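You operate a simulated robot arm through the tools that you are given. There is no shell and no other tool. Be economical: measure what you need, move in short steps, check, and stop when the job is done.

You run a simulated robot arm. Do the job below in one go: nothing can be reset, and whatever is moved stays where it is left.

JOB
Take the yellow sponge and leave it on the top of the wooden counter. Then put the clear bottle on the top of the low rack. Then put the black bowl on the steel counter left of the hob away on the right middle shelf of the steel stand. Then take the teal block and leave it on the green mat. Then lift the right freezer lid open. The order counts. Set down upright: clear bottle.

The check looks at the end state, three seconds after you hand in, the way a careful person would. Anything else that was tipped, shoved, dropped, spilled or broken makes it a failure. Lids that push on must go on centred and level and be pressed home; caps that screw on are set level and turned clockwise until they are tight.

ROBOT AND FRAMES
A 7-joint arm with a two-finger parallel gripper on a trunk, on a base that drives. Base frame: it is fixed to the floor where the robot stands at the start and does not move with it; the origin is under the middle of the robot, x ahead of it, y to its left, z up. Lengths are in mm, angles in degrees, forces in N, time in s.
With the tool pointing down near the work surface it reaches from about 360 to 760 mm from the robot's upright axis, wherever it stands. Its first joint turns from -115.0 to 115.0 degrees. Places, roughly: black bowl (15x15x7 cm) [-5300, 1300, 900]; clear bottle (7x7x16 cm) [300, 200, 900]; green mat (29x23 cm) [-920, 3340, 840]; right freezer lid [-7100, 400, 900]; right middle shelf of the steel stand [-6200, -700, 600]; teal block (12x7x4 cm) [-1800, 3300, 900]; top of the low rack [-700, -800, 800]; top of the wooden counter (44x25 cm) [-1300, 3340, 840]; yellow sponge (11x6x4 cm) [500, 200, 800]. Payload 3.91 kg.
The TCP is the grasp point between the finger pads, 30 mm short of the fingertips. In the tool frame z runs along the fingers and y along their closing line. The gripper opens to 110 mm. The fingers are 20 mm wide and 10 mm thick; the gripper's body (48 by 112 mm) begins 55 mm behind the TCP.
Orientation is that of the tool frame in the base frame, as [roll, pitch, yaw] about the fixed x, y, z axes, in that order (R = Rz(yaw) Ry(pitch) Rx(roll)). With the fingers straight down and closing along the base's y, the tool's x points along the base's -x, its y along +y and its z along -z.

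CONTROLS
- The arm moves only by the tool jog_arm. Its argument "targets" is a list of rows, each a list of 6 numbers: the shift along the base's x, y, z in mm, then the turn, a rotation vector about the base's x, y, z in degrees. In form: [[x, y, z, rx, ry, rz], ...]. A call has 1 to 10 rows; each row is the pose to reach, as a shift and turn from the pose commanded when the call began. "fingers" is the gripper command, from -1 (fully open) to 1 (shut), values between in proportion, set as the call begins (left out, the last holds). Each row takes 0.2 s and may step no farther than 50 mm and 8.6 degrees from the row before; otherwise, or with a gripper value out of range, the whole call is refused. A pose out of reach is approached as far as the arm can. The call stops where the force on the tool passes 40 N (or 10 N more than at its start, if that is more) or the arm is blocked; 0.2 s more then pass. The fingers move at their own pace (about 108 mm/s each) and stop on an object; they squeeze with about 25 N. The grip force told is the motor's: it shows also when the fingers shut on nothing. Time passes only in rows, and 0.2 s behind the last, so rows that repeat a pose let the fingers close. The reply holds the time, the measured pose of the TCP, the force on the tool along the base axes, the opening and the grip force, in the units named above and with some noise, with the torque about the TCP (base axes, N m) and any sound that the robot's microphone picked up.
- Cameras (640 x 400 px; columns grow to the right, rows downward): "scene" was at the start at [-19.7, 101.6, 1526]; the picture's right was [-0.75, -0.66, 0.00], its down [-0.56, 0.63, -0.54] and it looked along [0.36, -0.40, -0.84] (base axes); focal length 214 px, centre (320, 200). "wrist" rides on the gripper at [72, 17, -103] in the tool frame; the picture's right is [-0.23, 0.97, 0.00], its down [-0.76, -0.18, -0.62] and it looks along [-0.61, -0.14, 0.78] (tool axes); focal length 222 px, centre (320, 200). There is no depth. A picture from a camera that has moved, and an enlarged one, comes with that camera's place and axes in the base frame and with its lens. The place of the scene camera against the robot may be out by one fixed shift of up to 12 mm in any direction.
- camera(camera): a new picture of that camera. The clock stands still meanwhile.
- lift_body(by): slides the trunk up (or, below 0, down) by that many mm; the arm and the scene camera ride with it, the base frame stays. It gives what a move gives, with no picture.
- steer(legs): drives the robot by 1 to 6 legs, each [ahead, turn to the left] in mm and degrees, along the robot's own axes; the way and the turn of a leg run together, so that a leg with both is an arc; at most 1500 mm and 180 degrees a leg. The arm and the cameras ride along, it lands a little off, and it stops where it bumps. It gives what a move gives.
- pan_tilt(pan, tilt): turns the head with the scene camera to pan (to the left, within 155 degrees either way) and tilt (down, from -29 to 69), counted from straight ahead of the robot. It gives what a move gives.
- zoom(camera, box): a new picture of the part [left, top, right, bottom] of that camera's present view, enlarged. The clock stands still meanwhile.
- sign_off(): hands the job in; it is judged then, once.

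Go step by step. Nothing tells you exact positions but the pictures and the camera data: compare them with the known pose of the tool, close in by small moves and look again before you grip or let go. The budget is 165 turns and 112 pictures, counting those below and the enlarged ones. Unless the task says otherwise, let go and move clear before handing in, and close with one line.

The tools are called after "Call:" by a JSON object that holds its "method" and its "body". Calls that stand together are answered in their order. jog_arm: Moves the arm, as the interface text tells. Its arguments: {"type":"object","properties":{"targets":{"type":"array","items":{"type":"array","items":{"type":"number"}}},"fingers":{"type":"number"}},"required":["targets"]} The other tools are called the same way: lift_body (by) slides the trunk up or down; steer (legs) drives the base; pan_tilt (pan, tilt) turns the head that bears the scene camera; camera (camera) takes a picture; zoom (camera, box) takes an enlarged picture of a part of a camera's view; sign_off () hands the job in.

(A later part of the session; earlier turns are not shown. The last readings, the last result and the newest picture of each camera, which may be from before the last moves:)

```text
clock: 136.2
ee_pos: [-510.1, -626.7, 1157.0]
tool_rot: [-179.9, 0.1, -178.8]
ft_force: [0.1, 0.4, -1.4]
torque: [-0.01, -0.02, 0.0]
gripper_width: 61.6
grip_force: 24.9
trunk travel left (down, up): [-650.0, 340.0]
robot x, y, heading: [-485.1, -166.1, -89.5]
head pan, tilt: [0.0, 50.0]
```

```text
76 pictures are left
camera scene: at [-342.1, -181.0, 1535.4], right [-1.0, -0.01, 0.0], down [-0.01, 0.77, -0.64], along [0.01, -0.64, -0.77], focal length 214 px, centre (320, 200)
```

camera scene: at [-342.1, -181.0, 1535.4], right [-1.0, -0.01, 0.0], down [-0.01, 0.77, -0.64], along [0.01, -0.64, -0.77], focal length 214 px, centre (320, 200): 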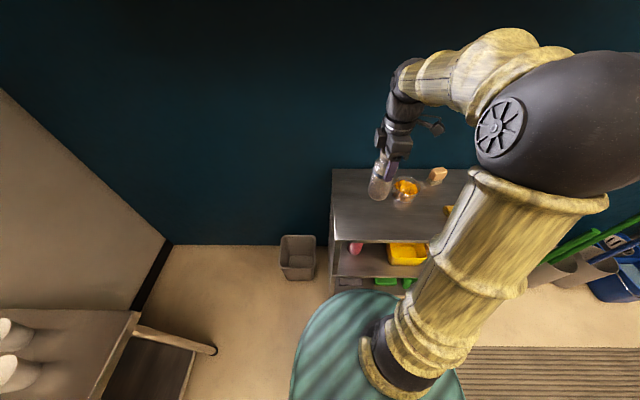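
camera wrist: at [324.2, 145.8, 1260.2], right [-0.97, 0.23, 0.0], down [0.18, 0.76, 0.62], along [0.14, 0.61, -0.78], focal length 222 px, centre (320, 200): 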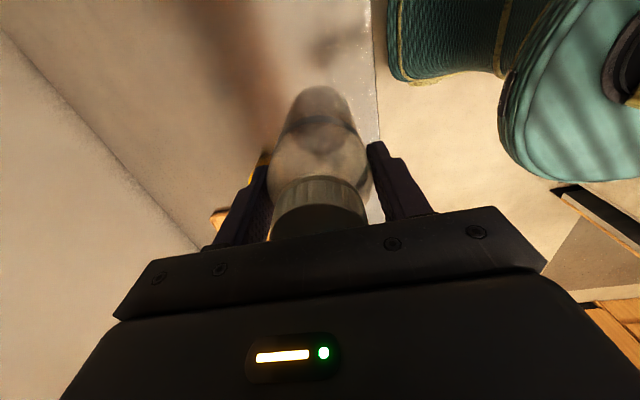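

The rack top's left part is free, and the bowl is at about (-721, -843). I'm moving the bottle to (-540, -740) and lowering part way.

Call:
{"method": "jog_arm", "body": {"targets": [[-10, -38, -15, 0, 0, 0], [-20, -75, -40, 0, 0, 0], [-30, -113, -65, 0, 0, 0], [-30, -113, -110, 0, 0, 0], [-30, -113, -150, 0, 0, 0], [-30, -113, -190, 0, 0, 0]]}}

Call:
{"method": "camera", "body": {"camera": "wrist"}}

Call:
{"method": "camera", "body": {"camera": "scene"}}

```text
clock: 137.6
ee_pos: [-542.2, -739.1, 963.5]
tool_rot: [-179.9, 0.2, -179.0]
ft_force: [-0.1, 0.7, -0.4]
torque: [0.0, -0.01, 0.0]
gripper_width: 61.6
grip_force: 25.0
trunk travel left (down, up): [-650.0, 340.0]
robot x, y, heading: [-491.0, -165.9, -89.6]
head pan, tilt: [0.0, 50.0]
```

```text
75 pictures are left
camera wrist: at [-613.5, -722.8, 1067.7], right [0.21, 0.98, 0.0], down [0.76, -0.16, 0.62], along [0.61, -0.13, -0.78], focal length 222 px, centre (320, 200)
```

wrist: 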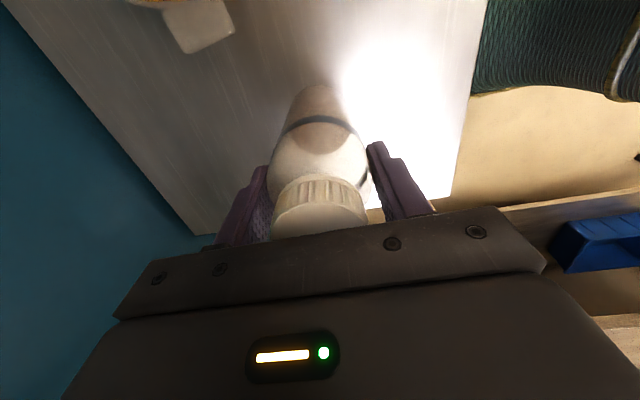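

```text
74 pictures are left
camera scene: at [-342.3, -181.9, 1535.4], right [-1.0, -0.01, 0.0], down [-0.01, 0.77, -0.64], along [0.01, -0.64, -0.77], focal length 214 px, centre (320, 200)
```

scene: 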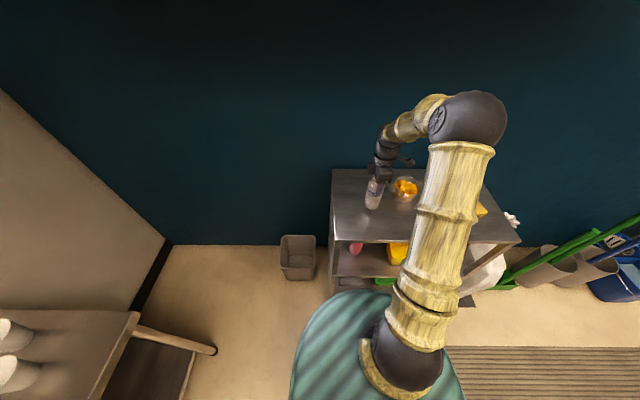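

Call:
{"method": "jog_arm", "body": {"targets": [[0, 0, -15, 0, 0, 0], [0, 0, -25, 0, 0, 0], [0, 0, -30, 0, 0, 0], [0, 0, -34, 0, 0, 0], [0, 0, -37, 0, 0, 0], [0, 0, -40, 0, 0, 0], [0, 0, -43, 0, 0, 0], [0, 0, -46, 0, 0, 0], [0, 0, -49, 0, 0, 0], [0, 0, -52, 0, 0, 0]]}}

```text
clock: 139.6
ee_pos: [-540.2, -738.5, 922.9]
tool_rot: [-179.5, -0.1, -178.9]
ft_force: [0.0, 5.9, 18.9]
torque: [1.02, -0.1, 0.02]
gripper_width: 61.7
grip_force: 24.6
trunk travel left (down, up): [-650.0, 340.0]
robot x, y, heading: [-487.4, -161.4, -89.7]
head pan, tilt: [0.0, 50.0]
stopped in row 9: the force on the tool passed its limit at 42 N (the readings are from after the stop); the commanded pose is now the measured one
```

The bottle is on the rack top. I'm easing off, releasing and rising.

Call:
{"method": "jog_arm", "body": {"targets": [[0, 0, 1, 0, 0, 0], [0, 0, 1, 0, 0, 0]]}}

Call:
{"method": "jog_arm", "body": {"targets": [[0, 0, 0, 0, 0, 0], [0, 0, 0, 0, 0, 0], [0, 0, 0, 0, 0, 0]], "fingers": -1}}

Call:
{"method": "jog_arm", "body": {"targets": [[0, 0, 20, 0, 0, 0], [0, 0, 60, 0, 0, 0], [0, 0, 105, 0, 0, 0], [0, 0, 150, 0, 0, 0], [0, 30, 180, 0, 0, 0], [0, 70, 200, 0, 0, 0], [0, 110, 215, 0, 0, 0], [0, 150, 230, 0, 0, 0]]}}

Call:
{"method": "camera", "body": {"camera": "scene"}}

```text
clock: 140.2
ee_pos: [-540.5, -739.4, 922.7]
tool_rot: [-179.5, 0.0, -178.9]
ft_force: [-0.6, 4.1, 16.8]
torque: [0.86, 0.08, 0.02]
gripper_width: 61.6
grip_force: 25.5
trunk travel left (down, up): [-650.0, 340.0]
robot x, y, heading: [-483.8, -168.7, -89.4]
head pan, tilt: [0.0, 50.0]
```

```text
clock: 140.9
ee_pos: [-539.0, -737.8, 923.6]
tool_rot: [-179.5, 0.0, -178.8]
ft_force: [-0.6, -0.4, 17.6]
torque: [0.05, -0.03, -0.01]
gripper_width: 110.0
grip_force: 0.1
trunk travel left (down, up): [-650.0, 340.0]
robot x, y, heading: [-487.2, -166.6, -89.6]
head pan, tilt: [0.0, 50.0]
```

```text
clock: 142.8
ee_pos: [-538.6, -589.9, 1155.7]
tool_rot: [-179.5, -0.1, -178.9]
ft_force: [-0.3, -0.4, 0.6]
torque: [-0.05, -0.01, 0.02]
gripper_width: 110.0
grip_force: 0.0
trunk travel left (down, up): [-650.0, 340.0]
robot x, y, heading: [-489.3, -165.4, -89.7]
head pan, tilt: [0.0, 50.0]
```

```text
73 pictures are left
camera scene: at [-341.8, -179.5, 1535.4], right [-1.0, -0.01, 0.0], down [-0.01, 0.77, -0.64], along [0.01, -0.64, -0.77], focal length 214 px, centre (320, 200)
```

scene: 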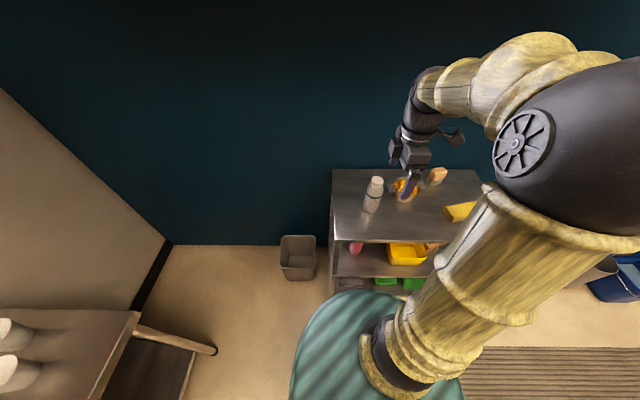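

The bottle stands upright on the rack. Now I'll turn to face down the aisle (-x) and look before driving.

Call:
{"method": "steer", "body": {"legs": [[0, -93.5]]}}

Call:
{"method": "pan_tilt", "body": {"pan": 0, "tilt": 25}}

Call:
{"method": "camera", "body": {"camera": "scene"}}

```text
clock: 148.9
ee_pos: [-910.1, -85.6, 1154.9]
tool_rot: [-179.5, 0.0, 87.0]
ft_force: [1.3, -0.2, -0.5]
torque: [-0.01, 0.0, 0.01]
gripper_width: 110.0
grip_force: 0.0
trunk travel left (down, up): [-650.0, 340.0]
robot x, y, heading: [-488.5, -166.4, 176.2]
head pan, tilt: [0.0, 50.0]
```

```text
clock: 149.8
ee_pos: [-909.6, -85.3, 1155.5]
tool_rot: [-179.6, 0.0, 86.8]
ft_force: [-0.2, -0.5, 0.1]
torque: [-0.02, -0.04, -0.02]
gripper_width: 110.1
grip_force: 0.0
trunk travel left (down, up): [-650.0, 340.0]
robot x, y, heading: [-491.2, -165.9, 176.3]
head pan, tilt: [0.0, 25.0]
```

```text
72 pictures are left
camera scene: at [-537.4, -315.8, 1572.8], right [0.06, 1.0, 0.0], down [0.42, -0.03, -0.91], along [-0.9, 0.06, -0.42], focal length 214 px, centre (320, 200)
```

scene: 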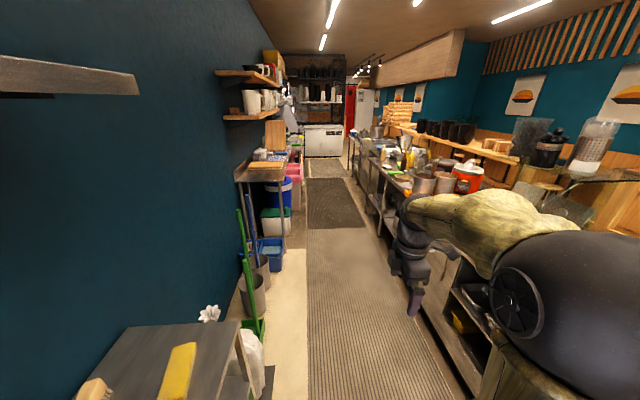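

The aisle spans y from about -610 to 585 and is clear. I'm driving down its middle.

Call:
{"method": "steer", "body": {"legs": [[1500, 0], [1000, 0], [0, 3.5], [1000, 0]]}}

Call:
{"method": "camera", "body": {"camera": "scene"}}

```text
clock: 170.3
ee_pos: [-4403.7, 39.8, 1154.1]
tool_rot: [-179.6, 0.0, 90.8]
ft_force: [0.1, 0.4, 0.4]
torque: [0.01, 0.01, 0.03]
gripper_width: 110.0
grip_force: 0.1
trunk travel left (down, up): [-650.0, 340.0]
robot x, y, heading: [-3978.8, -12.2, -179.8]
head pan, tilt: [0.0, 25.0]
```

```text
71 pictures are left
camera scene: at [-4016.7, -164.0, 1572.9], right [0.0, 1.0, 0.0], down [0.42, 0.0, -0.91], along [-0.91, 0.0, -0.42], focal length 214 px, centre (320, 200)
```

scene: 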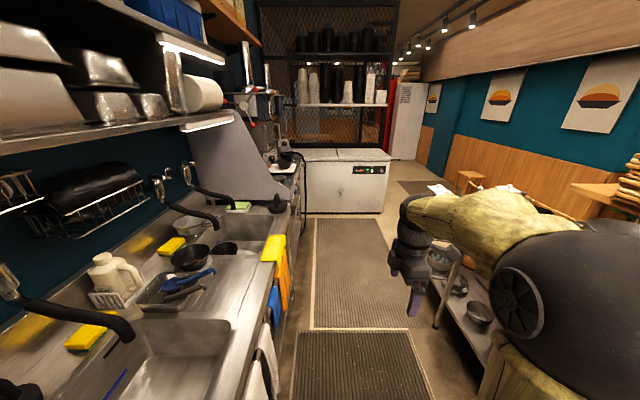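

Call:
{"method": "pan_tilt", "body": {"pan": -50, "tilt": 30}}

Call:
{"method": "camera", "body": {"camera": "scene"}}

Call:
{"method": "pan_tilt", "body": {"pan": 35, "tilt": 25}}

Call:
{"method": "camera", "body": {"camera": "scene"}}

```text
clock: 171.5
ee_pos: [-4404.0, 40.5, 1154.1]
tool_rot: [-179.6, 0.0, 90.9]
ft_force: [0.3, -0.8, -0.9]
torque: [0.01, -0.05, 0.04]
gripper_width: 109.9
grip_force: 0.1
trunk travel left (down, up): [-650.0, 340.0]
robot x, y, heading: [-3978.2, -16.8, -179.8]
head pan, tilt: [-50.0, 30.0]
```

```text
70 pictures are left
camera scene: at [-3982.8, -94.6, 1564.9], right [0.76, 0.65, 0.0], down [0.32, -0.38, -0.87], along [-0.56, 0.66, -0.5], focal length 214 px, centre (320, 200)
```

scene: 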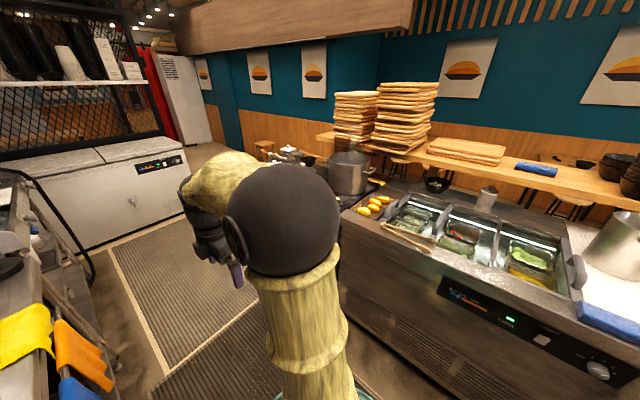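

```text
clock: 173.1
ee_pos: [-4403.8, 40.1, 1154.1]
tool_rot: [-179.5, 0.1, 90.8]
ft_force: [-1.0, 1.0, -0.9]
torque: [-0.02, -0.02, 0.0]
gripper_width: 110.2
grip_force: 0.0
trunk travel left (down, up): [-650.0, 340.0]
robot x, y, heading: [-3980.8, -9.3, -180.0]
head pan, tilt: [35.0, 25.0]
```

```text
69 pictures are left
camera scene: at [-3999.7, -216.7, 1572.9], right [-0.58, 0.82, 0.0], down [0.35, 0.24, -0.91], along [-0.74, -0.52, -0.42], focal length 214 px, centre (320, 200)
```

scene: 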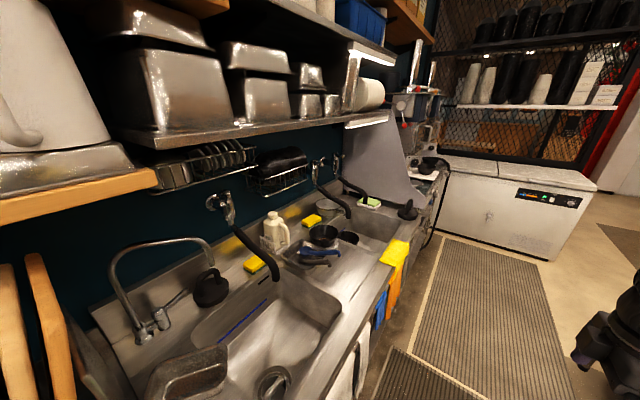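

Call:
{"method": "steer", "body": {"legs": [[1150, 0]]}}

Call:
{"method": "pan_tilt", "body": {"pan": -100, "tilt": 35}}

Call:
{"method": "camera", "body": {"camera": "scene"}}

Call:
{"method": "pan_tilt", "body": {"pan": 20, "tilt": 35}}

Call:
{"method": "camera", "body": {"camera": "scene"}}

```text
clock: 179.9
ee_pos: [-5552.0, 66.5, 1154.2]
tool_rot: [-179.6, 0.0, 89.0]
ft_force: [0.4, 0.0, 0.6]
torque: [0.0, 0.0, -0.02]
gripper_width: 110.0
grip_force: 0.1
trunk travel left (down, up): [-650.0, 340.0]
robot x, y, heading: [-5126.6, -0.1, 178.7]
head pan, tilt: [35.0, 25.0]
```

```text
clock: 182.1
ee_pos: [-5552.7, 65.4, 1154.4]
tool_rot: [-179.6, 0.0, 89.1]
ft_force: [-0.9, -0.6, -0.4]
torque: [0.01, 0.02, -0.04]
gripper_width: 110.1
grip_force: 0.0
trunk travel left (down, up): [-650.0, 340.0]
robot x, y, heading: [-5128.5, 0.5, 178.4]
head pan, tilt: [-100.0, 35.0]
```

```text
68 pictures are left
camera scene: at [-5062.3, -65.7, 1557.1], right [0.98, -0.2, 0.0], down [-0.11, -0.56, -0.82], along [0.16, 0.8, -0.57], focal length 214 px, centre (320, 200)
```

scene: 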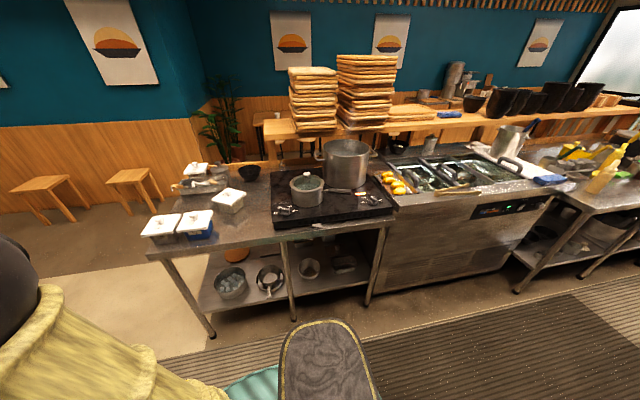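

```text
clock: 184.1
ee_pos: [-5552.9, 65.7, 1154.7]
tool_rot: [-179.6, 0.0, 89.1]
ft_force: [-0.2, 0.0, -0.7]
torque: [-0.01, 0.01, 0.0]
gripper_width: 110.0
grip_force: 0.0
trunk travel left (down, up): [-650.0, 340.0]
robot x, y, heading: [-5130.4, 4.9, 178.4]
head pan, tilt: [20.0, 35.0]
```

```text
67 pictures are left
camera scene: at [-5163.5, -179.8, 1557.1], right [-0.32, 0.95, 0.0], down [0.54, 0.18, -0.82], along [-0.78, -0.26, -0.57], focal length 214 px, centre (320, 200)
```

scene: 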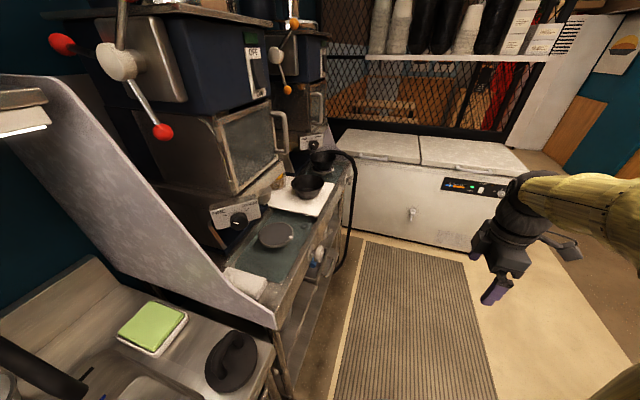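

The bowl is at about (-5284, 1268), at the back of the steel counter. From the front it is out of reach, so I'll come round to the counter's left end at x of about -5645.

Call:
{"method": "steer", "body": {"legs": [[850, 0], [0, -88.5], [1230, 0]]}}

Call:
{"method": "pan_tilt", "body": {"pan": -70, "tilt": 40}}

Call:
{"method": "camera", "body": {"camera": "scene"}}

```text
clock: 192.5
ee_pos: [-6227.6, 384.0, 1154.7]
tool_rot: [-179.6, 0.0, 42.4]
ft_force: [0.0, 0.4, -0.9]
torque: [0.0, -0.02, 0.03]
gripper_width: 110.0
grip_force: 0.1
trunk travel left (down, up): [-650.0, 340.0]
robot x, y, heading: [-5986.6, 30.8, 143.1]
head pan, tilt: [20.0, 35.0]
stopped in leg 2: the robot was blocked; the commanded pose is now the measured one
```

```text
clock: 194.1
ee_pos: [-6229.9, 383.2, 1155.3]
tool_rot: [-179.6, 0.1, 42.6]
ft_force: [-0.8, 0.2, 0.1]
torque: [-0.02, 0.02, -0.02]
gripper_width: 110.0
grip_force: 0.2
trunk travel left (down, up): [-650.0, 340.0]
robot x, y, heading: [-5985.8, 28.3, 143.5]
head pan, tilt: [-70.0, 40.0]
```

```text
66 pictures are left
camera scene: at [-6011.9, -46.4, 1549.6], right [0.96, -0.29, 0.0], down [-0.18, -0.62, -0.77], along [0.22, 0.73, -0.64], focal length 214 px, centre (320, 200)
```

scene: 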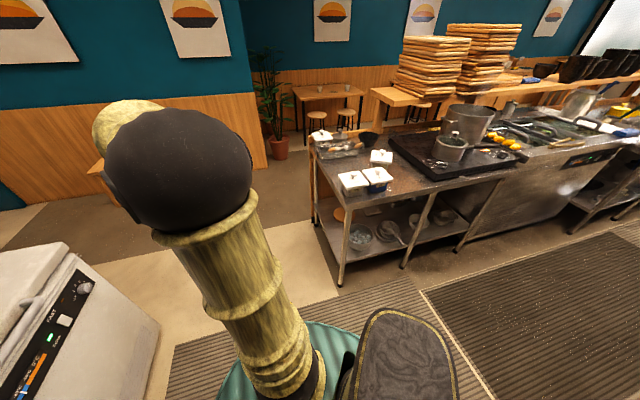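

A rear corner blocked the turn near the sink side. I'll pull forward first, then turn towards the counter's end.

Call:
{"method": "steer", "body": {"legs": [[300, 0], [0, -66.5], [1070, 0]]}}

Call:
{"method": "pan_tilt", "body": {"pan": -70, "tilt": 40}}

Call:
{"method": "camera", "body": {"camera": "scene"}}

```text
clock: 206.7
ee_pos: [-5754.4, 1618.8, 1153.5]
tool_rot: [-179.6, 0.2, -24.1]
ft_force: [-0.1, -0.1, 0.3]
torque: [0.01, -0.01, 0.01]
gripper_width: 110.2
grip_force: 0.1
trunk travel left (down, up): [-650.0, 340.0]
robot x, y, heading: [-5982.6, 1257.3, 76.6]
head pan, tilt: [-70.0, 40.0]
```

```text
clock: 207.3
ee_pos: [-5753.9, 1619.1, 1154.7]
tool_rot: [-179.6, 0.0, -24.1]
ft_force: [1.1, 0.5, -0.7]
torque: [-0.01, 0.01, 0.02]
gripper_width: 110.1
grip_force: 0.1
trunk travel left (down, up): [-650.0, 340.0]
robot x, y, heading: [-5985.4, 1258.9, 76.6]
head pan, tilt: [-70.0, 40.0]
```

```text
65 pictures are left
camera scene: at [-6067.1, 1244.4, 1549.6], right [0.11, -0.99, 0.0], down [-0.64, -0.07, -0.77], along [0.76, 0.09, -0.64], focal length 214 px, centre (320, 200)
```

scene: 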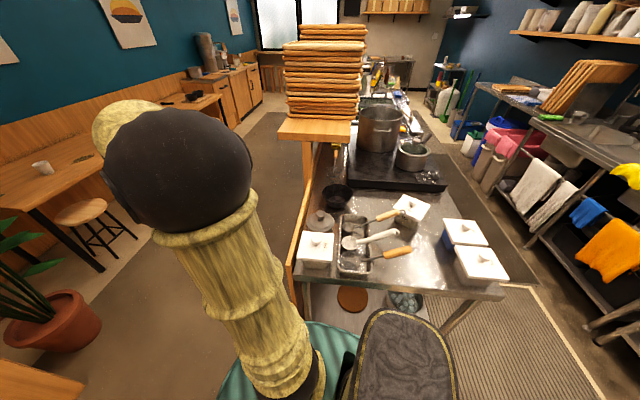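

The bowl is at about (-5270, 1260), with a small pot and a box in front of it. I'm turning to face it.

Call:
{"method": "steer", "body": {"legs": [[0, -76]]}}

Call:
{"method": "pan_tilt", "body": {"pan": 0, "tilt": 40}}

Call:
{"method": "camera", "body": {"camera": "scene"}}

Call:
{"method": "zoom", "body": {"camera": "scene", "box": [280, 140, 440, 240]}}

```text
clock: 212.5
ee_pos: [-5579.4, 1113.9, 1154.8]
tool_rot: [-179.6, 0.1, -101.3]
ft_force: [0.7, -0.2, 0.6]
torque: [0.04, -0.01, 0.02]
gripper_width: 110.1
grip_force: 0.0
trunk travel left (down, up): [-650.0, 340.0]
robot x, y, heading: [-5982.7, 1255.1, -0.5]
head pan, tilt: [-70.0, 40.0]
```

```text
clock: 213.9
ee_pos: [-5578.8, 1113.7, 1155.1]
tool_rot: [-179.6, 0.1, -101.2]
ft_force: [-0.3, 0.3, 0.6]
torque: [0.0, -0.04, 0.0]
gripper_width: 110.0
grip_force: 0.1
trunk travel left (down, up): [-650.0, 340.0]
robot x, y, heading: [-5983.5, 1256.9, -0.8]
head pan, tilt: [0.0, 40.0]
```

```text
64 pictures are left
camera scene: at [-5962.0, 1410.0, 1549.5], right [-0.01, -1.0, 0.0], down [-0.64, 0.01, -0.77], along [0.77, -0.01, -0.64], focal length 214 px, centre (320, 200)
```

scene: 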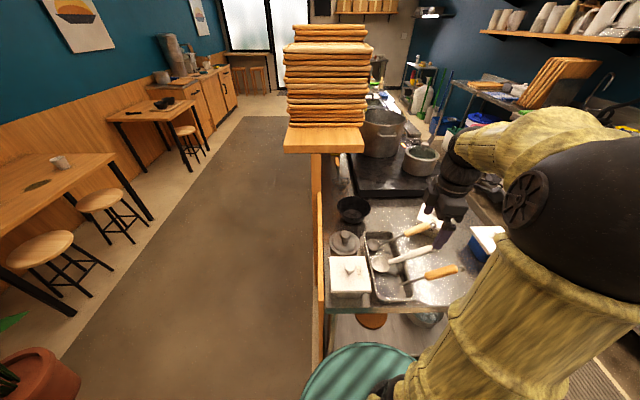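

```text
4.00 times, centred on (360, 190) of scene
camera zoom: at [-5962.0, 1410.0, 1549.5], right [-0.01, -1.0, 0.0], down [-0.64, 0.01, -0.77], along [0.77, -0.01, -0.64], focal length 858 px, centre (160, 240)
```

zoom: 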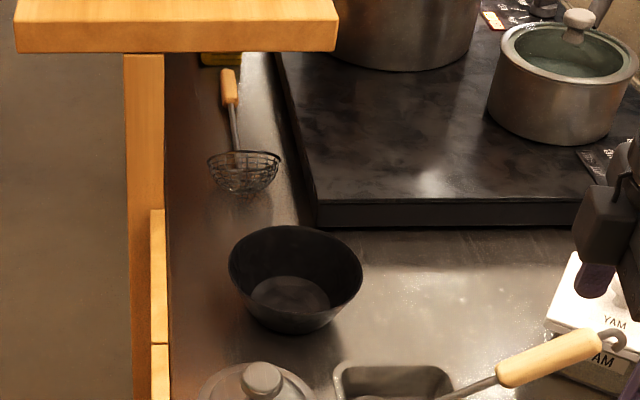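

The bowl is flared: its rim centre is at about (-5252, 1252, 914) and its near rim is at x of about -5318. I'll tilt the tool 30° to straddle the near rim wall, which also suits the shelf insertion later.

Call:
{"method": "jog_arm", "body": {"targets": [[32, 28, 0, 0, 0, 2.3], [64, 56, 0, 0, 0, 4.6], [96, 84, 0, 0, 0, 6.9], [128, 112, 0, 0, 0, 9.2], [160, 138, 0, 0, 0, 11.3]], "fingers": 0}}

Call:
{"method": "jog_arm", "body": {"targets": [[10, 0, -15, 0, -7.5, 0], [20, 0, -30, 0, -15, 0], [30, 0, -50, 0, -22.5, 0], [40, 0, -75, 0, -30, 0]]}}

Call:
{"method": "camera", "body": {"camera": "wrist"}}

Call:
{"method": "camera", "body": {"camera": "scene"}}

```text
clock: 215.1
ee_pos: [-5418.5, 1251.8, 1154.1]
tool_rot: [-179.5, 0.0, -90.0]
ft_force: [-0.1, 0.0, -0.2]
torque: [-0.01, 0.05, 0.0]
gripper_width: 54.9
grip_force: 0.1
trunk travel left (down, up): [-650.0, 340.0]
robot x, y, heading: [-5982.3, 1261.3, -0.5]
head pan, tilt: [0.0, 40.0]
```

```text
clock: 216.1
ee_pos: [-5378.3, 1252.1, 1078.8]
tool_rot: [-149.5, 0.0, -90.1]
ft_force: [1.3, 0.5, 0.0]
torque: [0.0, 0.0, -0.03]
gripper_width: 55.0
grip_force: 0.0
trunk travel left (down, up): [-650.0, 340.0]
robot x, y, heading: [-5984.6, 1259.3, -0.6]
head pan, tilt: [0.0, 40.0]
```

```text
62 pictures are left
camera wrist: at [-5445.3, 1181.1, 1159.1], right [-0.84, 0.23, -0.49], down [-0.16, 0.76, 0.63], along [0.52, 0.61, -0.6], focal length 222 px, centre (320, 200)
```

wrist: 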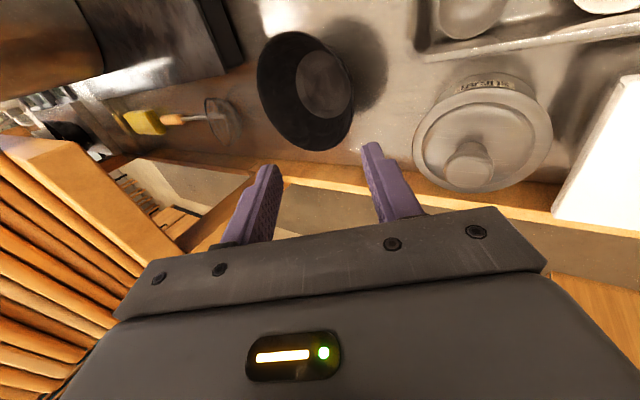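

```text
61 pictures are left
camera scene: at [-5961.6, 1410.2, 1549.5], right [-0.01, -1.0, 0.0], down [-0.64, 0.01, -0.77], along [0.77, -0.01, -0.64], focal length 214 px, centre (320, 200)
```

scene: 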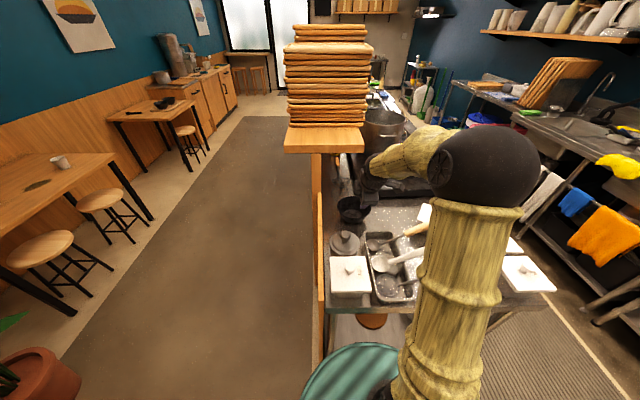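

Call:
{"method": "jog_arm", "body": {"targets": [[4, -3, -40, 0, 0, 0], [8, -7, -80, 0, 0, 0], [10, -7, -103, 0, 0, 0]]}}

Call:
{"method": "camera", "body": {"camera": "wrist"}}

Call:
{"method": "zoom", "body": {"camera": "scene", "box": [300, 150, 428, 230]}}

```text
clock: 216.9
ee_pos: [-5367.7, 1245.0, 976.4]
tool_rot: [-149.4, 0.0, -90.0]
ft_force: [-0.1, 0.6, -0.1]
torque: [0.02, 0.01, 0.01]
gripper_width: 55.0
grip_force: 0.1
trunk travel left (down, up): [-650.0, 340.0]
robot x, y, heading: [-5982.3, 1253.3, -0.5]
head pan, tilt: [0.0, 40.0]
```

```text
60 pictures are left
camera wrist: at [-5434.7, 1174.0, 1056.9], right [-0.84, 0.23, -0.49], down [-0.16, 0.76, 0.63], along [0.52, 0.61, -0.6], focal length 222 px, centre (320, 200)
```

wrist: 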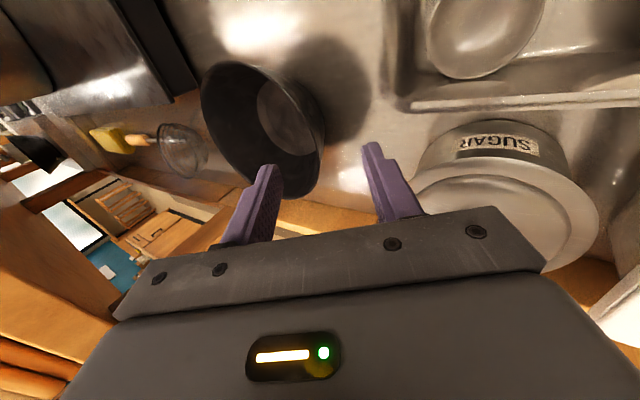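

```text
5.00 times, centred on (364, 190) of scene
camera zoom: at [-5961.7, 1410.2, 1549.5], right [-0.01, -1.0, 0.0], down [-0.64, 0.01, -0.77], along [0.77, -0.01, -0.64], focal length 1072 px, centre (100, 250)
```

zoom: 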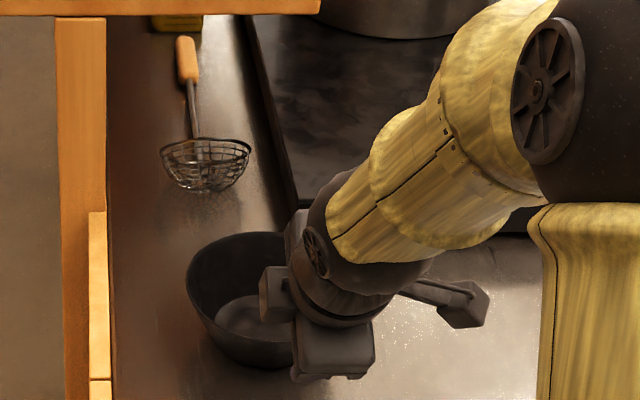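

Call:
{"method": "jog_arm", "body": {"targets": [[9, -2, -18, 0, 0, 0], [18, -2, -36, 0, 0, 0], [27, -2, -53, 0, 0, 0], [36, -2, -70, 0, 0, 0]]}}

Call:
{"method": "camera", "body": {"camera": "wrist"}}

```text
clock: 217.9
ee_pos: [-5331.3, 1242.3, 905.6]
tool_rot: [-149.6, 0.1, -89.9]
ft_force: [0.7, -0.9, 0.0]
torque: [-0.02, 0.01, -0.01]
gripper_width: 54.9
grip_force: 0.0
trunk travel left (down, up): [-650.0, 340.0]
robot x, y, heading: [-5984.7, 1258.1, -0.3]
head pan, tilt: [0.0, 40.0]
```

```text
58 pictures are left
camera wrist: at [-5397.9, 1170.9, 986.6], right [-0.84, 0.23, -0.49], down [-0.16, 0.76, 0.63], along [0.52, 0.61, -0.6], focal length 222 px, centre (320, 200)
```

wrist: 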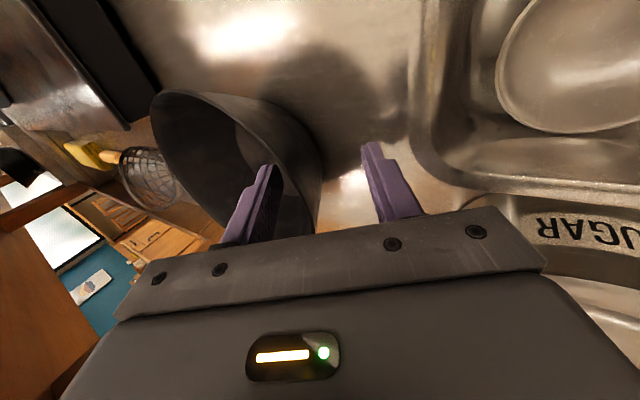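

The wall is between the fingers, so I'm closing and lifting gently.

Call:
{"method": "jog_arm", "body": {"targets": [[0, 0, 0, 0, 0, 0], [0, 0, 0, 0, 0, 0], [0, 0, 0, 0, 0, 0]], "fingers": 1}}

Call:
{"method": "jog_arm", "body": {"targets": [[0, 0, 10, 0, 0, 0], [0, 0, 25, 0, 0, 0], [0, 0, 50, 0, 0, 0]]}}

Call:
{"method": "camera", "body": {"camera": "wrist"}}

Call:
{"method": "zoom", "body": {"camera": "scene", "box": [300, 150, 428, 230]}}

```text
clock: 218.7
ee_pos: [-5331.2, 1242.2, 907.3]
tool_rot: [-149.3, 0.1, -90.0]
ft_force: [2.5, -0.1, 7.3]
torque: [-0.04, -0.43, 0.06]
gripper_width: 4.0
grip_force: 24.7
trunk travel left (down, up): [-650.0, 340.0]
robot x, y, heading: [-5982.8, 1259.3, -0.7]
head pan, tilt: [0.0, 40.0]
```

```text
clock: 219.5
ee_pos: [-5333.7, 1241.1, 955.5]
tool_rot: [-149.6, 0.2, -90.0]
ft_force: [0.1, -1.0, -0.6]
torque: [-0.03, 0.02, -0.01]
gripper_width: 4.1
grip_force: 24.6
trunk travel left (down, up): [-650.0, 340.0]
robot x, y, heading: [-5986.6, 1255.2, -0.6]
head pan, tilt: [0.0, 40.0]
```

```text
57 pictures are left
camera wrist: at [-5399.7, 1169.5, 1037.0], right [-0.84, 0.23, -0.49], down [-0.16, 0.76, 0.63], along [0.52, 0.61, -0.6], focal length 222 px, centre (320, 200)
```

wrist: 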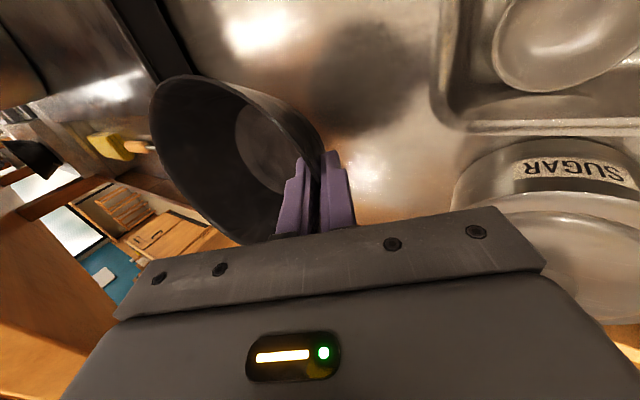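

```text
5.00 times, centred on (364, 190) of scene
camera zoom: at [-5962.4, 1410.0, 1549.5], right [-0.01, -1.0, 0.0], down [-0.64, 0.01, -0.77], along [0.77, -0.01, -0.64], focal length 1072 px, centre (100, 250)
```

zoom: 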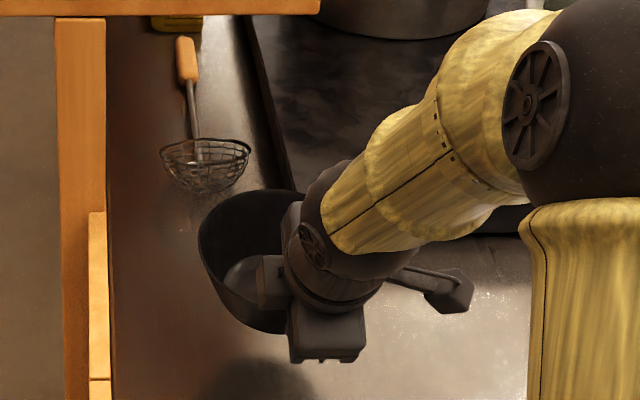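

The bowl is held. I'm lifting and retracting it, then driving towards the steel stand, stopping well short to study the shelves.

Call:
{"method": "jog_arm", "body": {"targets": [[0, 0, 45, 0, 0, 0], [-5, 0, 90, 0, 0, 0], [-30, 0, 130, 0, 0, 0], [-65, 0, 160, 0, 0, 0], [-105, 0, 185, 0, 0, 0], [-150, 0, 200, 0, 0, 0], [-190, 0, 210, 0, 0, 0]]}}

Call:
{"method": "steer", "body": {"legs": [[-100, 0], [0, -95.5], [750, 0]]}}

Call:
{"method": "pan_tilt", "body": {"pan": 0, "tilt": 35}}

Call:
{"method": "camera", "body": {"camera": "scene"}}

```text
clock: 221.1
ee_pos: [-5524.6, 1240.9, 1168.4]
tool_rot: [-149.5, 0.1, -90.1]
ft_force: [0.3, -0.1, -1.6]
torque: [0.04, 0.03, -0.01]
gripper_width: 3.8
grip_force: 24.2
trunk travel left (down, up): [-650.0, 340.0]
robot x, y, heading: [-5980.0, 1258.3, -0.5]
head pan, tilt: [0.0, 40.0]
```

```text
clock: 232.4
ee_pos: [-6187.7, 58.2, 1168.3]
tool_rot: [-149.7, 0.2, 176.0]
ft_force: [0.1, -0.3, -0.7]
torque: [0.07, -0.01, -0.03]
gripper_width: 3.6
grip_force: 25.1
trunk travel left (down, up): [-650.0, 340.0]
robot x, y, heading: [-6137.8, 515.3, -94.6]
head pan, tilt: [0.0, 40.0]
```

```text
clock: 233.1
ee_pos: [-6186.0, 58.5, 1167.6]
tool_rot: [-149.6, 0.1, 176.0]
ft_force: [1.3, 1.0, -0.5]
torque: [0.07, -0.01, 0.01]
gripper_width: 3.7
grip_force: 24.9
trunk travel left (down, up): [-650.0, 340.0]
robot x, y, heading: [-6140.6, 513.8, -94.7]
head pan, tilt: [0.0, 35.0]
```

```text
55 pictures are left
camera scene: at [-5995.0, 476.6, 1557.1], right [-1.0, 0.08, 0.0], down [0.05, 0.57, -0.82], along [-0.07, -0.82, -0.57], focal length 214 px, centre (320, 200)
```

scene: 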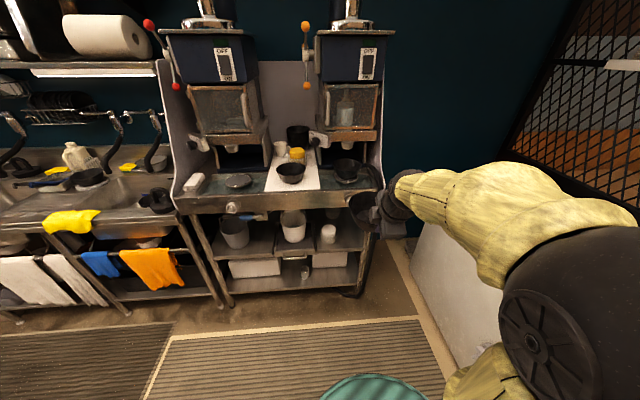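

Call:
{"method": "zoom", "body": {"camera": "scene", "box": [170, 120, 426, 310]}}

```text
2.11 times, centred on (298, 215) of scene
camera zoom: at [-5995.0, 476.6, 1557.1], right [-1.0, 0.08, 0.0], down [0.05, 0.57, -0.82], along [-0.07, -0.82, -0.57], focal length 452 px, centre (366, 168)
```

zoom: 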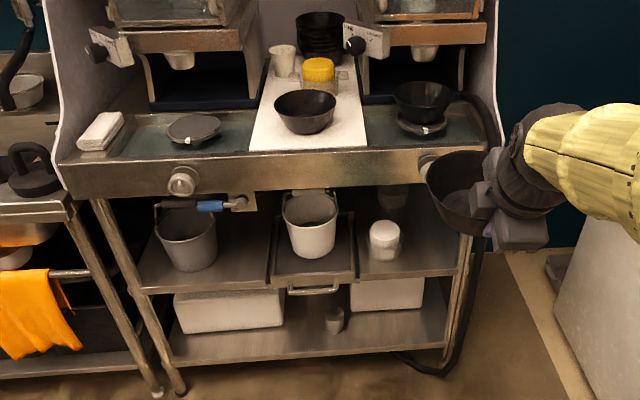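

The stand's right middle section holds a white jar, with free room to its right. I'll lower the trunk and edge closer for a precise look.

Call:
{"method": "lift_body", "body": {"by": -330}}

Call:
{"method": "steer", "body": {"legs": [[0, -9], [210, 0], [0, 13.5]]}}

Call:
{"method": "pan_tilt", "body": {"pan": 0, "tilt": 35}}

Call:
{"method": "camera", "body": {"camera": "scene"}}

```text
clock: 236.3
ee_pos: [-6185.5, 59.0, 838.1]
tool_rot: [-149.6, 0.1, 176.0]
ft_force: [-0.3, -0.1, -0.8]
torque: [0.04, 0.01, -0.01]
gripper_width: 4.0
grip_force: 25.2
trunk travel left (down, up): [-320.0, 670.0]
robot x, y, heading: [-6138.4, 510.3, -94.5]
head pan, tilt: [0.0, 35.0]
```

```text
clock: 240.0
ee_pos: [-6199.5, -144.9, 837.7]
tool_rot: [-149.7, 0.1, -179.6]
ft_force: [-0.1, 0.0, 0.2]
torque: [0.04, 0.02, -0.01]
gripper_width: 3.5
grip_force: 24.9
trunk travel left (down, up): [-320.0, 670.0]
robot x, y, heading: [-6190.6, 313.4, -90.1]
head pan, tilt: [0.0, 35.0]
```

```text
clock: 240.6
ee_pos: [-6200.6, -144.2, 839.0]
tool_rot: [-149.6, 0.0, -179.6]
ft_force: [0.0, -0.1, -0.5]
torque: [0.02, 0.01, 0.02]
gripper_width: 3.4
grip_force: 24.6
trunk travel left (down, up): [-320.0, 670.0]
robot x, y, heading: [-6189.9, 315.0, -90.1]
head pan, tilt: [0.0, 35.0]
```

```text
53 pictures are left
camera scene: at [-6041.5, 287.4, 1227.1], right [-1.0, 0.0, 0.0], down [0.0, 0.57, -0.82], along [0.0, -0.82, -0.57], focal length 214 px, centre (320, 200)
```

scene: 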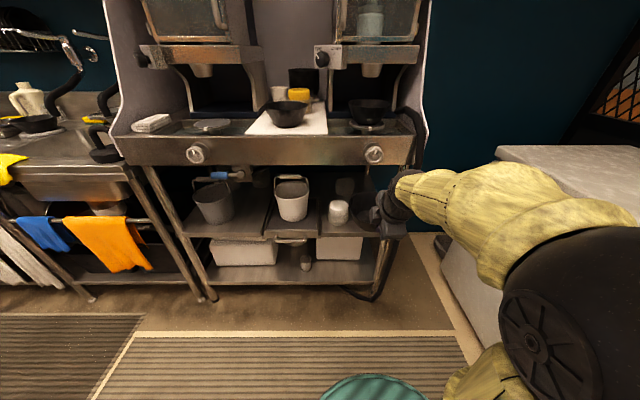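

Call:
{"method": "zoom", "body": {"camera": "scene", "box": [250, 130, 410, 310]}}

```text
2.22 times, centred on (330, 220) of scene
camera zoom: at [-6041.5, 287.4, 1227.1], right [-1.0, 0.0, 0.0], down [0.0, 0.57, -0.82], along [0.0, -0.82, -0.57], focal length 477 px, centre (298, 156)
```

zoom: 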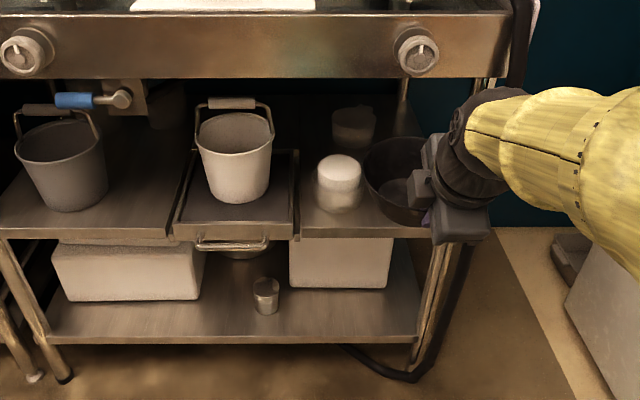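

Call:
{"method": "lift_body", "body": {"by": -220}}

Call:
{"method": "zoom", "body": {"camera": "scene", "box": [230, 80, 430, 240]}}

```text
clock: 243.0
ee_pos: [-6201.1, -143.6, 619.5]
tool_rot: [-149.5, 0.1, -179.5]
ft_force: [-1.0, 0.5, -0.3]
torque: [0.03, 0.03, 0.0]
gripper_width: 3.5
grip_force: 24.8
trunk travel left (down, up): [-100.0, 890.0]
robot x, y, heading: [-6189.1, 314.4, -90.3]
head pan, tilt: [0.0, 35.0]
```

```text
2.50 times, centred on (330, 160) of scene
camera zoom: at [-6041.5, 287.4, 1007.1], right [-1.0, 0.0, 0.0], down [0.0, 0.57, -0.82], along [0.0, -0.82, -0.57], focal length 536 px, centre (295, 300)
```

zoom: 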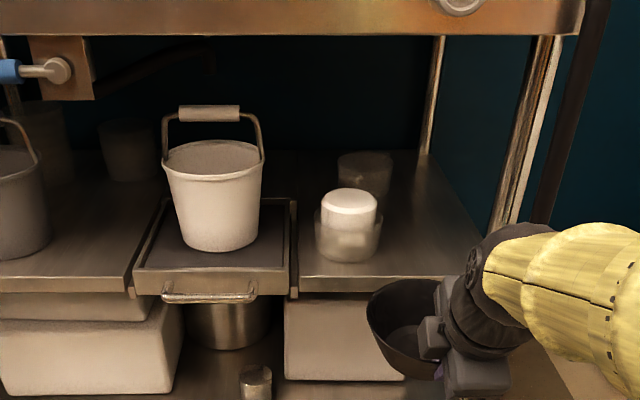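

I now place the shelf's front edge at about y -425, z 555, with a jar of 110 mm diameter centred near (-6128, -522) and the right leg's inner face at x of about -6330. I'll align the bowl at x of about -6255 above shelf level and creep closer.

Call:
{"method": "jog_arm", "body": {"targets": [[-18, 0, 25, 0, 0, 0], [-36, 0, 50, 0, 0, 0], [-54, 0, 75, 0, 0, 0]]}}

Call:
{"method": "steer", "body": {"legs": [[120, 0]]}}

Call:
{"method": "zoom", "body": {"camera": "scene", "box": [280, 80, 440, 240]}}

Call:
{"method": "camera", "body": {"camera": "wrist"}}

```text
clock: 243.8
ee_pos: [-6254.2, -145.3, 693.7]
tool_rot: [-149.7, 0.0, -179.5]
ft_force: [0.0, 0.3, -0.6]
torque: [0.07, 0.0, -0.01]
gripper_width: 3.5
grip_force: 24.9
trunk travel left (down, up): [-100.0, 890.0]
robot x, y, heading: [-6185.6, 313.0, -90.0]
head pan, tilt: [0.0, 35.0]
```

```text
clock: 245.1
ee_pos: [-6255.6, -262.5, 694.0]
tool_rot: [-149.7, 0.1, -179.6]
ft_force: [0.4, 0.2, -1.0]
torque: [0.02, -0.02, 0.01]
gripper_width: 3.4
grip_force: 25.6
trunk travel left (down, up): [-100.0, 890.0]
robot x, y, heading: [-6190.5, 196.8, -90.2]
head pan, tilt: [0.0, 35.0]
```

```text
2.50 times, centred on (360, 160) of scene
camera zoom: at [-6041.9, 168.6, 1007.1], right [-1.0, 0.0, 0.0], down [0.0, 0.57, -0.82], along [0.0, -0.82, -0.57], focal length 536 px, centre (220, 300)
```

zoom: 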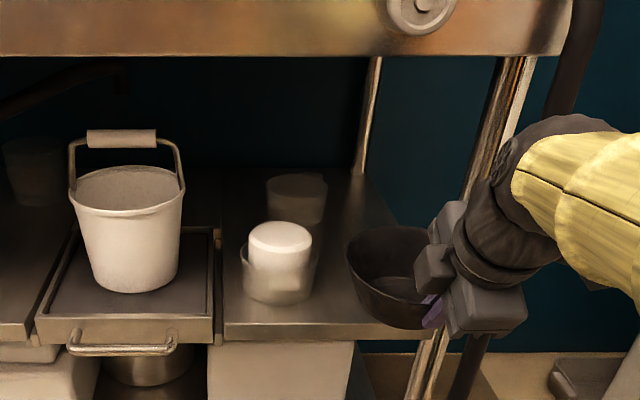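

```text
49 pictures are left
camera wrist: at [-6327.1, -195.4, 773.8], right [0.22, 0.84, -0.49], down [0.76, 0.17, 0.63], along [0.61, -0.51, -0.6], focal length 222 px, centre (320, 200)
```

wrist: 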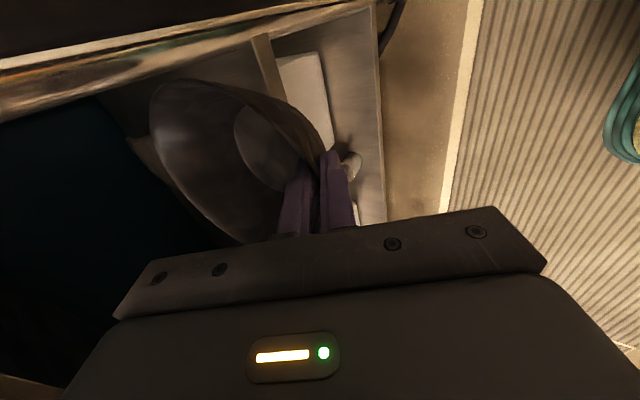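

The geometry is consistent now. I'll yaw the tool -30° so the wrist camera stays away from the stand's leg, keeping the bowl centre near x -6240.

Call:
{"method": "jog_arm", "body": {"targets": [[13, 0, 0, 0, 0, -7.5], [26, 0, 0, 0, 0, -15], [38, 0, 0, 0, 0, -22.5], [50, 0, 0, 0, 0, -30]]}}

Call:
{"method": "jog_arm", "body": {"targets": [[0, -40, 0, 0, 0, 0], [0, -80, 0, 0, 0, 0], [0, -110, 0, 0, 0, 0]]}}

Call:
{"method": "zoom", "body": {"camera": "scene", "box": [280, 80, 440, 240]}}

Call:
{"method": "camera", "body": {"camera": "wrist"}}

```text
clock: 246.1
ee_pos: [-6205.7, -262.5, 693.0]
tool_rot: [-149.6, 0.0, 150.3]
ft_force: [0.2, 0.2, -0.8]
torque: [0.03, -0.03, -0.01]
gripper_width: 3.4
grip_force: 25.1
trunk travel left (down, up): [-100.0, 890.0]
robot x, y, heading: [-6186.6, 197.6, -90.4]
head pan, tilt: [0.0, 35.0]
```

```text
clock: 246.9
ee_pos: [-6203.1, -373.8, 693.6]
tool_rot: [-149.6, 0.1, 150.2]
ft_force: [0.2, 0.3, 0.2]
torque: [0.06, -0.02, -0.02]
gripper_width: 3.3
grip_force: 24.6
trunk travel left (down, up): [-100.0, 890.0]
robot x, y, heading: [-6190.9, 196.6, -90.2]
head pan, tilt: [0.0, 35.0]
```

```text
2.50 times, centred on (360, 160) of scene
camera zoom: at [-6041.9, 168.8, 1007.1], right [-1.0, 0.0, 0.0], down [0.0, 0.57, -0.82], along [0.0, -0.82, -0.57], focal length 536 px, centre (220, 300)
```

zoom: 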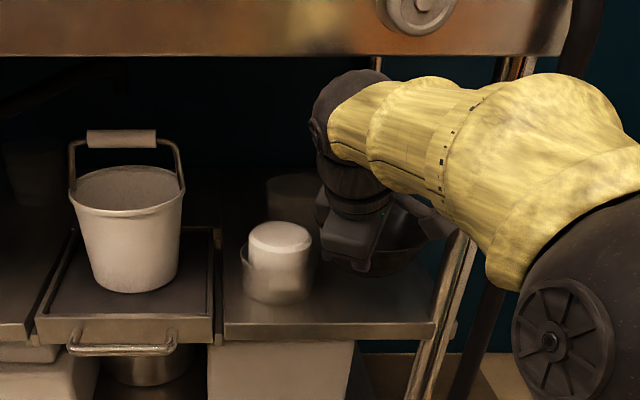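

```text
47 pictures are left
camera wrist: at [-6232.6, -278.6, 774.1], right [0.61, 0.62, -0.49], down [0.74, -0.24, 0.63], along [0.27, -0.75, -0.6], focal length 222 px, centre (320, 200)
```

wrist: 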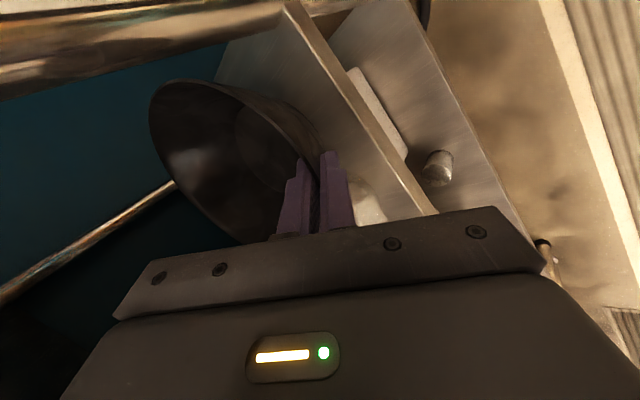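

Call:
{"method": "jog_arm", "body": {"targets": [[-5, -22, -15, 0, 0, 0], [-11, -45, -20, 0, 0, 0], [-11, -45, -40, 0, 0, 0], [-14, -58, -53, 0, 0, 0], [-22, -75, -53, 0, 0, 0]]}}

Call:
{"method": "zoom", "body": {"camera": "scene", "box": [300, 80, 400, 240]}}

Call:
{"method": "camera", "body": {"camera": "wrist"}}

```text
clock: 248.1
ee_pos: [-6226.3, -448.9, 640.8]
tool_rot: [-149.5, 0.1, 150.4]
ft_force: [-0.6, -0.4, -0.6]
torque: [0.05, -0.02, -0.02]
gripper_width: 3.2
grip_force: 24.8
trunk travel left (down, up): [-100.0, 890.0]
robot x, y, heading: [-6189.6, 194.1, -90.3]
head pan, tilt: [0.0, 35.0]
```

```text
2.50 times, centred on (350, 160) of scene
camera zoom: at [-6041.8, 168.6, 1007.1], right [-1.0, 0.0, 0.0], down [0.0, 0.57, -0.82], along [0.0, -0.82, -0.57], focal length 536 px, centre (245, 300)
```

zoom: 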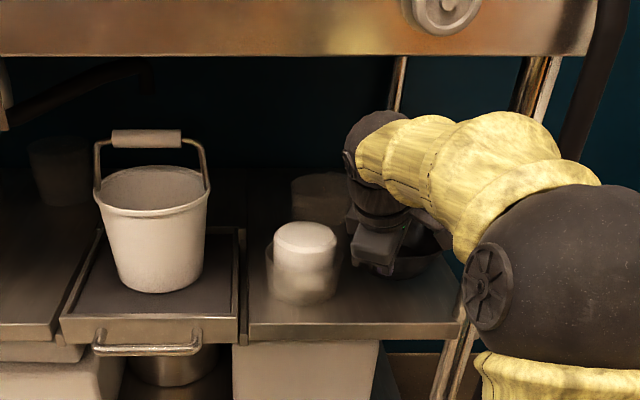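

```text
45 pictures are left
camera wrist: at [-6256.1, -353.9, 720.9], right [0.61, 0.62, -0.49], down [0.74, -0.23, 0.63], along [0.27, -0.75, -0.6], focal length 222 px, centre (320, 200)
```

wrist: 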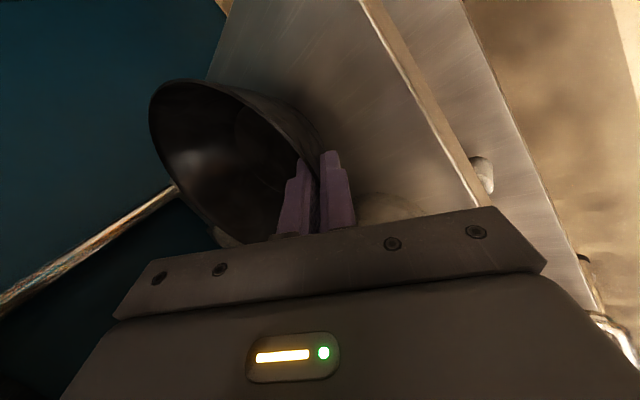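

Call:
{"method": "jog_arm", "body": {"targets": [[-1, -20, 0, 0, 0, 0], [-1, -38, 0, 0, 0, 0], [-1, -38, -10, 0, 0, 0], [-1, -38, -16, 0, 0, 0], [-1, -38, -20, 0, 0, 0], [-1, -38, -23, 0, 0, 0], [-1, -38, -26, 0, 0, 0], [-1, -38, -29, 0, 0, 0]]}}

Call:
{"method": "zoom", "body": {"camera": "scene", "box": [300, 120, 400, 240]}}

```text
clock: 249.9
ee_pos: [-6225.5, -486.2, 617.0]
tool_rot: [-149.0, 0.2, 150.4]
ft_force: [2.3, 2.0, 22.6]
torque: [-0.67, 0.34, 0.06]
gripper_width: 3.6
grip_force: 25.1
trunk travel left (down, up): [-100.0, 890.0]
robot x, y, heading: [-6192.4, 196.9, -90.2]
head pan, tilt: [0.0, 35.0]
```

```text
3.33 times, centred on (350, 180) of scene
camera zoom: at [-6041.6, 170.6, 1007.5], right [-1.0, 0.0, 0.0], down [0.0, 0.57, -0.82], along [0.0, -0.82, -0.57], focal length 715 px, centre (220, 267)
```

zoom: 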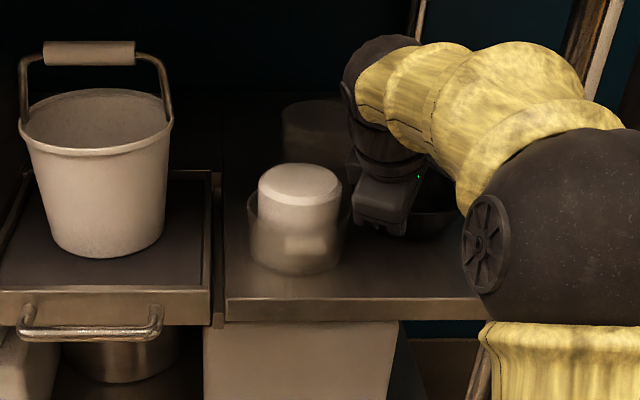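

The bowl touched down at z of about 617 as expected. I'm easing the load and opening slightly.

Call:
{"method": "jog_arm", "body": {"targets": [[0, 0, 3, 0, 0, 0], [0, 0, 4, 0, 0, 0]]}}

Call:
{"method": "jog_arm", "body": {"targets": [[0, 0, 0, 0, 0, 0], [0, 0, 0, 0, 0, 0]], "fingers": 0.4}}

Call:
{"method": "camera", "body": {"camera": "wrist"}}

```text
clock: 250.5
ee_pos: [-6227.8, -485.9, 617.7]
tool_rot: [-149.4, 0.1, 150.4]
ft_force: [3.0, -1.8, 19.1]
torque: [-0.71, 0.2, 0.12]
gripper_width: 3.3
grip_force: 25.0
trunk travel left (down, up): [-100.0, 890.0]
robot x, y, heading: [-6188.8, 198.0, -90.1]
head pan, tilt: [0.0, 35.0]
```

```text
clock: 251.1
ee_pos: [-6227.9, -486.5, 614.6]
tool_rot: [-149.7, 0.0, 150.3]
ft_force: [0.3, 0.5, -0.2]
torque: [0.0, 0.02, 0.0]
gripper_width: 32.8
grip_force: 0.0
trunk travel left (down, up): [-100.0, 890.0]
robot x, y, heading: [-6186.7, 196.0, -90.3]
head pan, tilt: [0.0, 35.0]
```

```text
43 pictures are left
camera wrist: at [-6257.2, -391.0, 695.4], right [0.61, 0.62, -0.49], down [0.74, -0.24, 0.63], along [0.27, -0.75, -0.6], focal length 222 px, centre (320, 200)
```

wrist: 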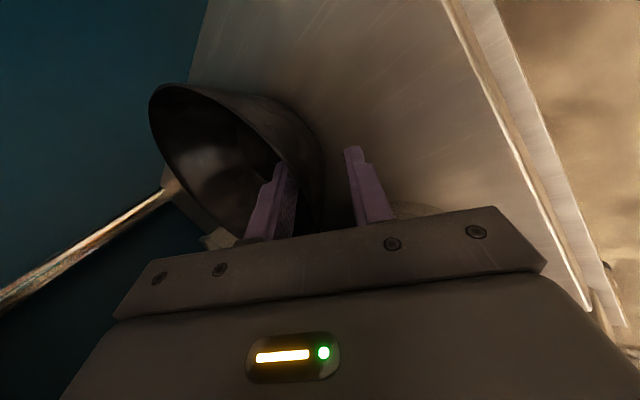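

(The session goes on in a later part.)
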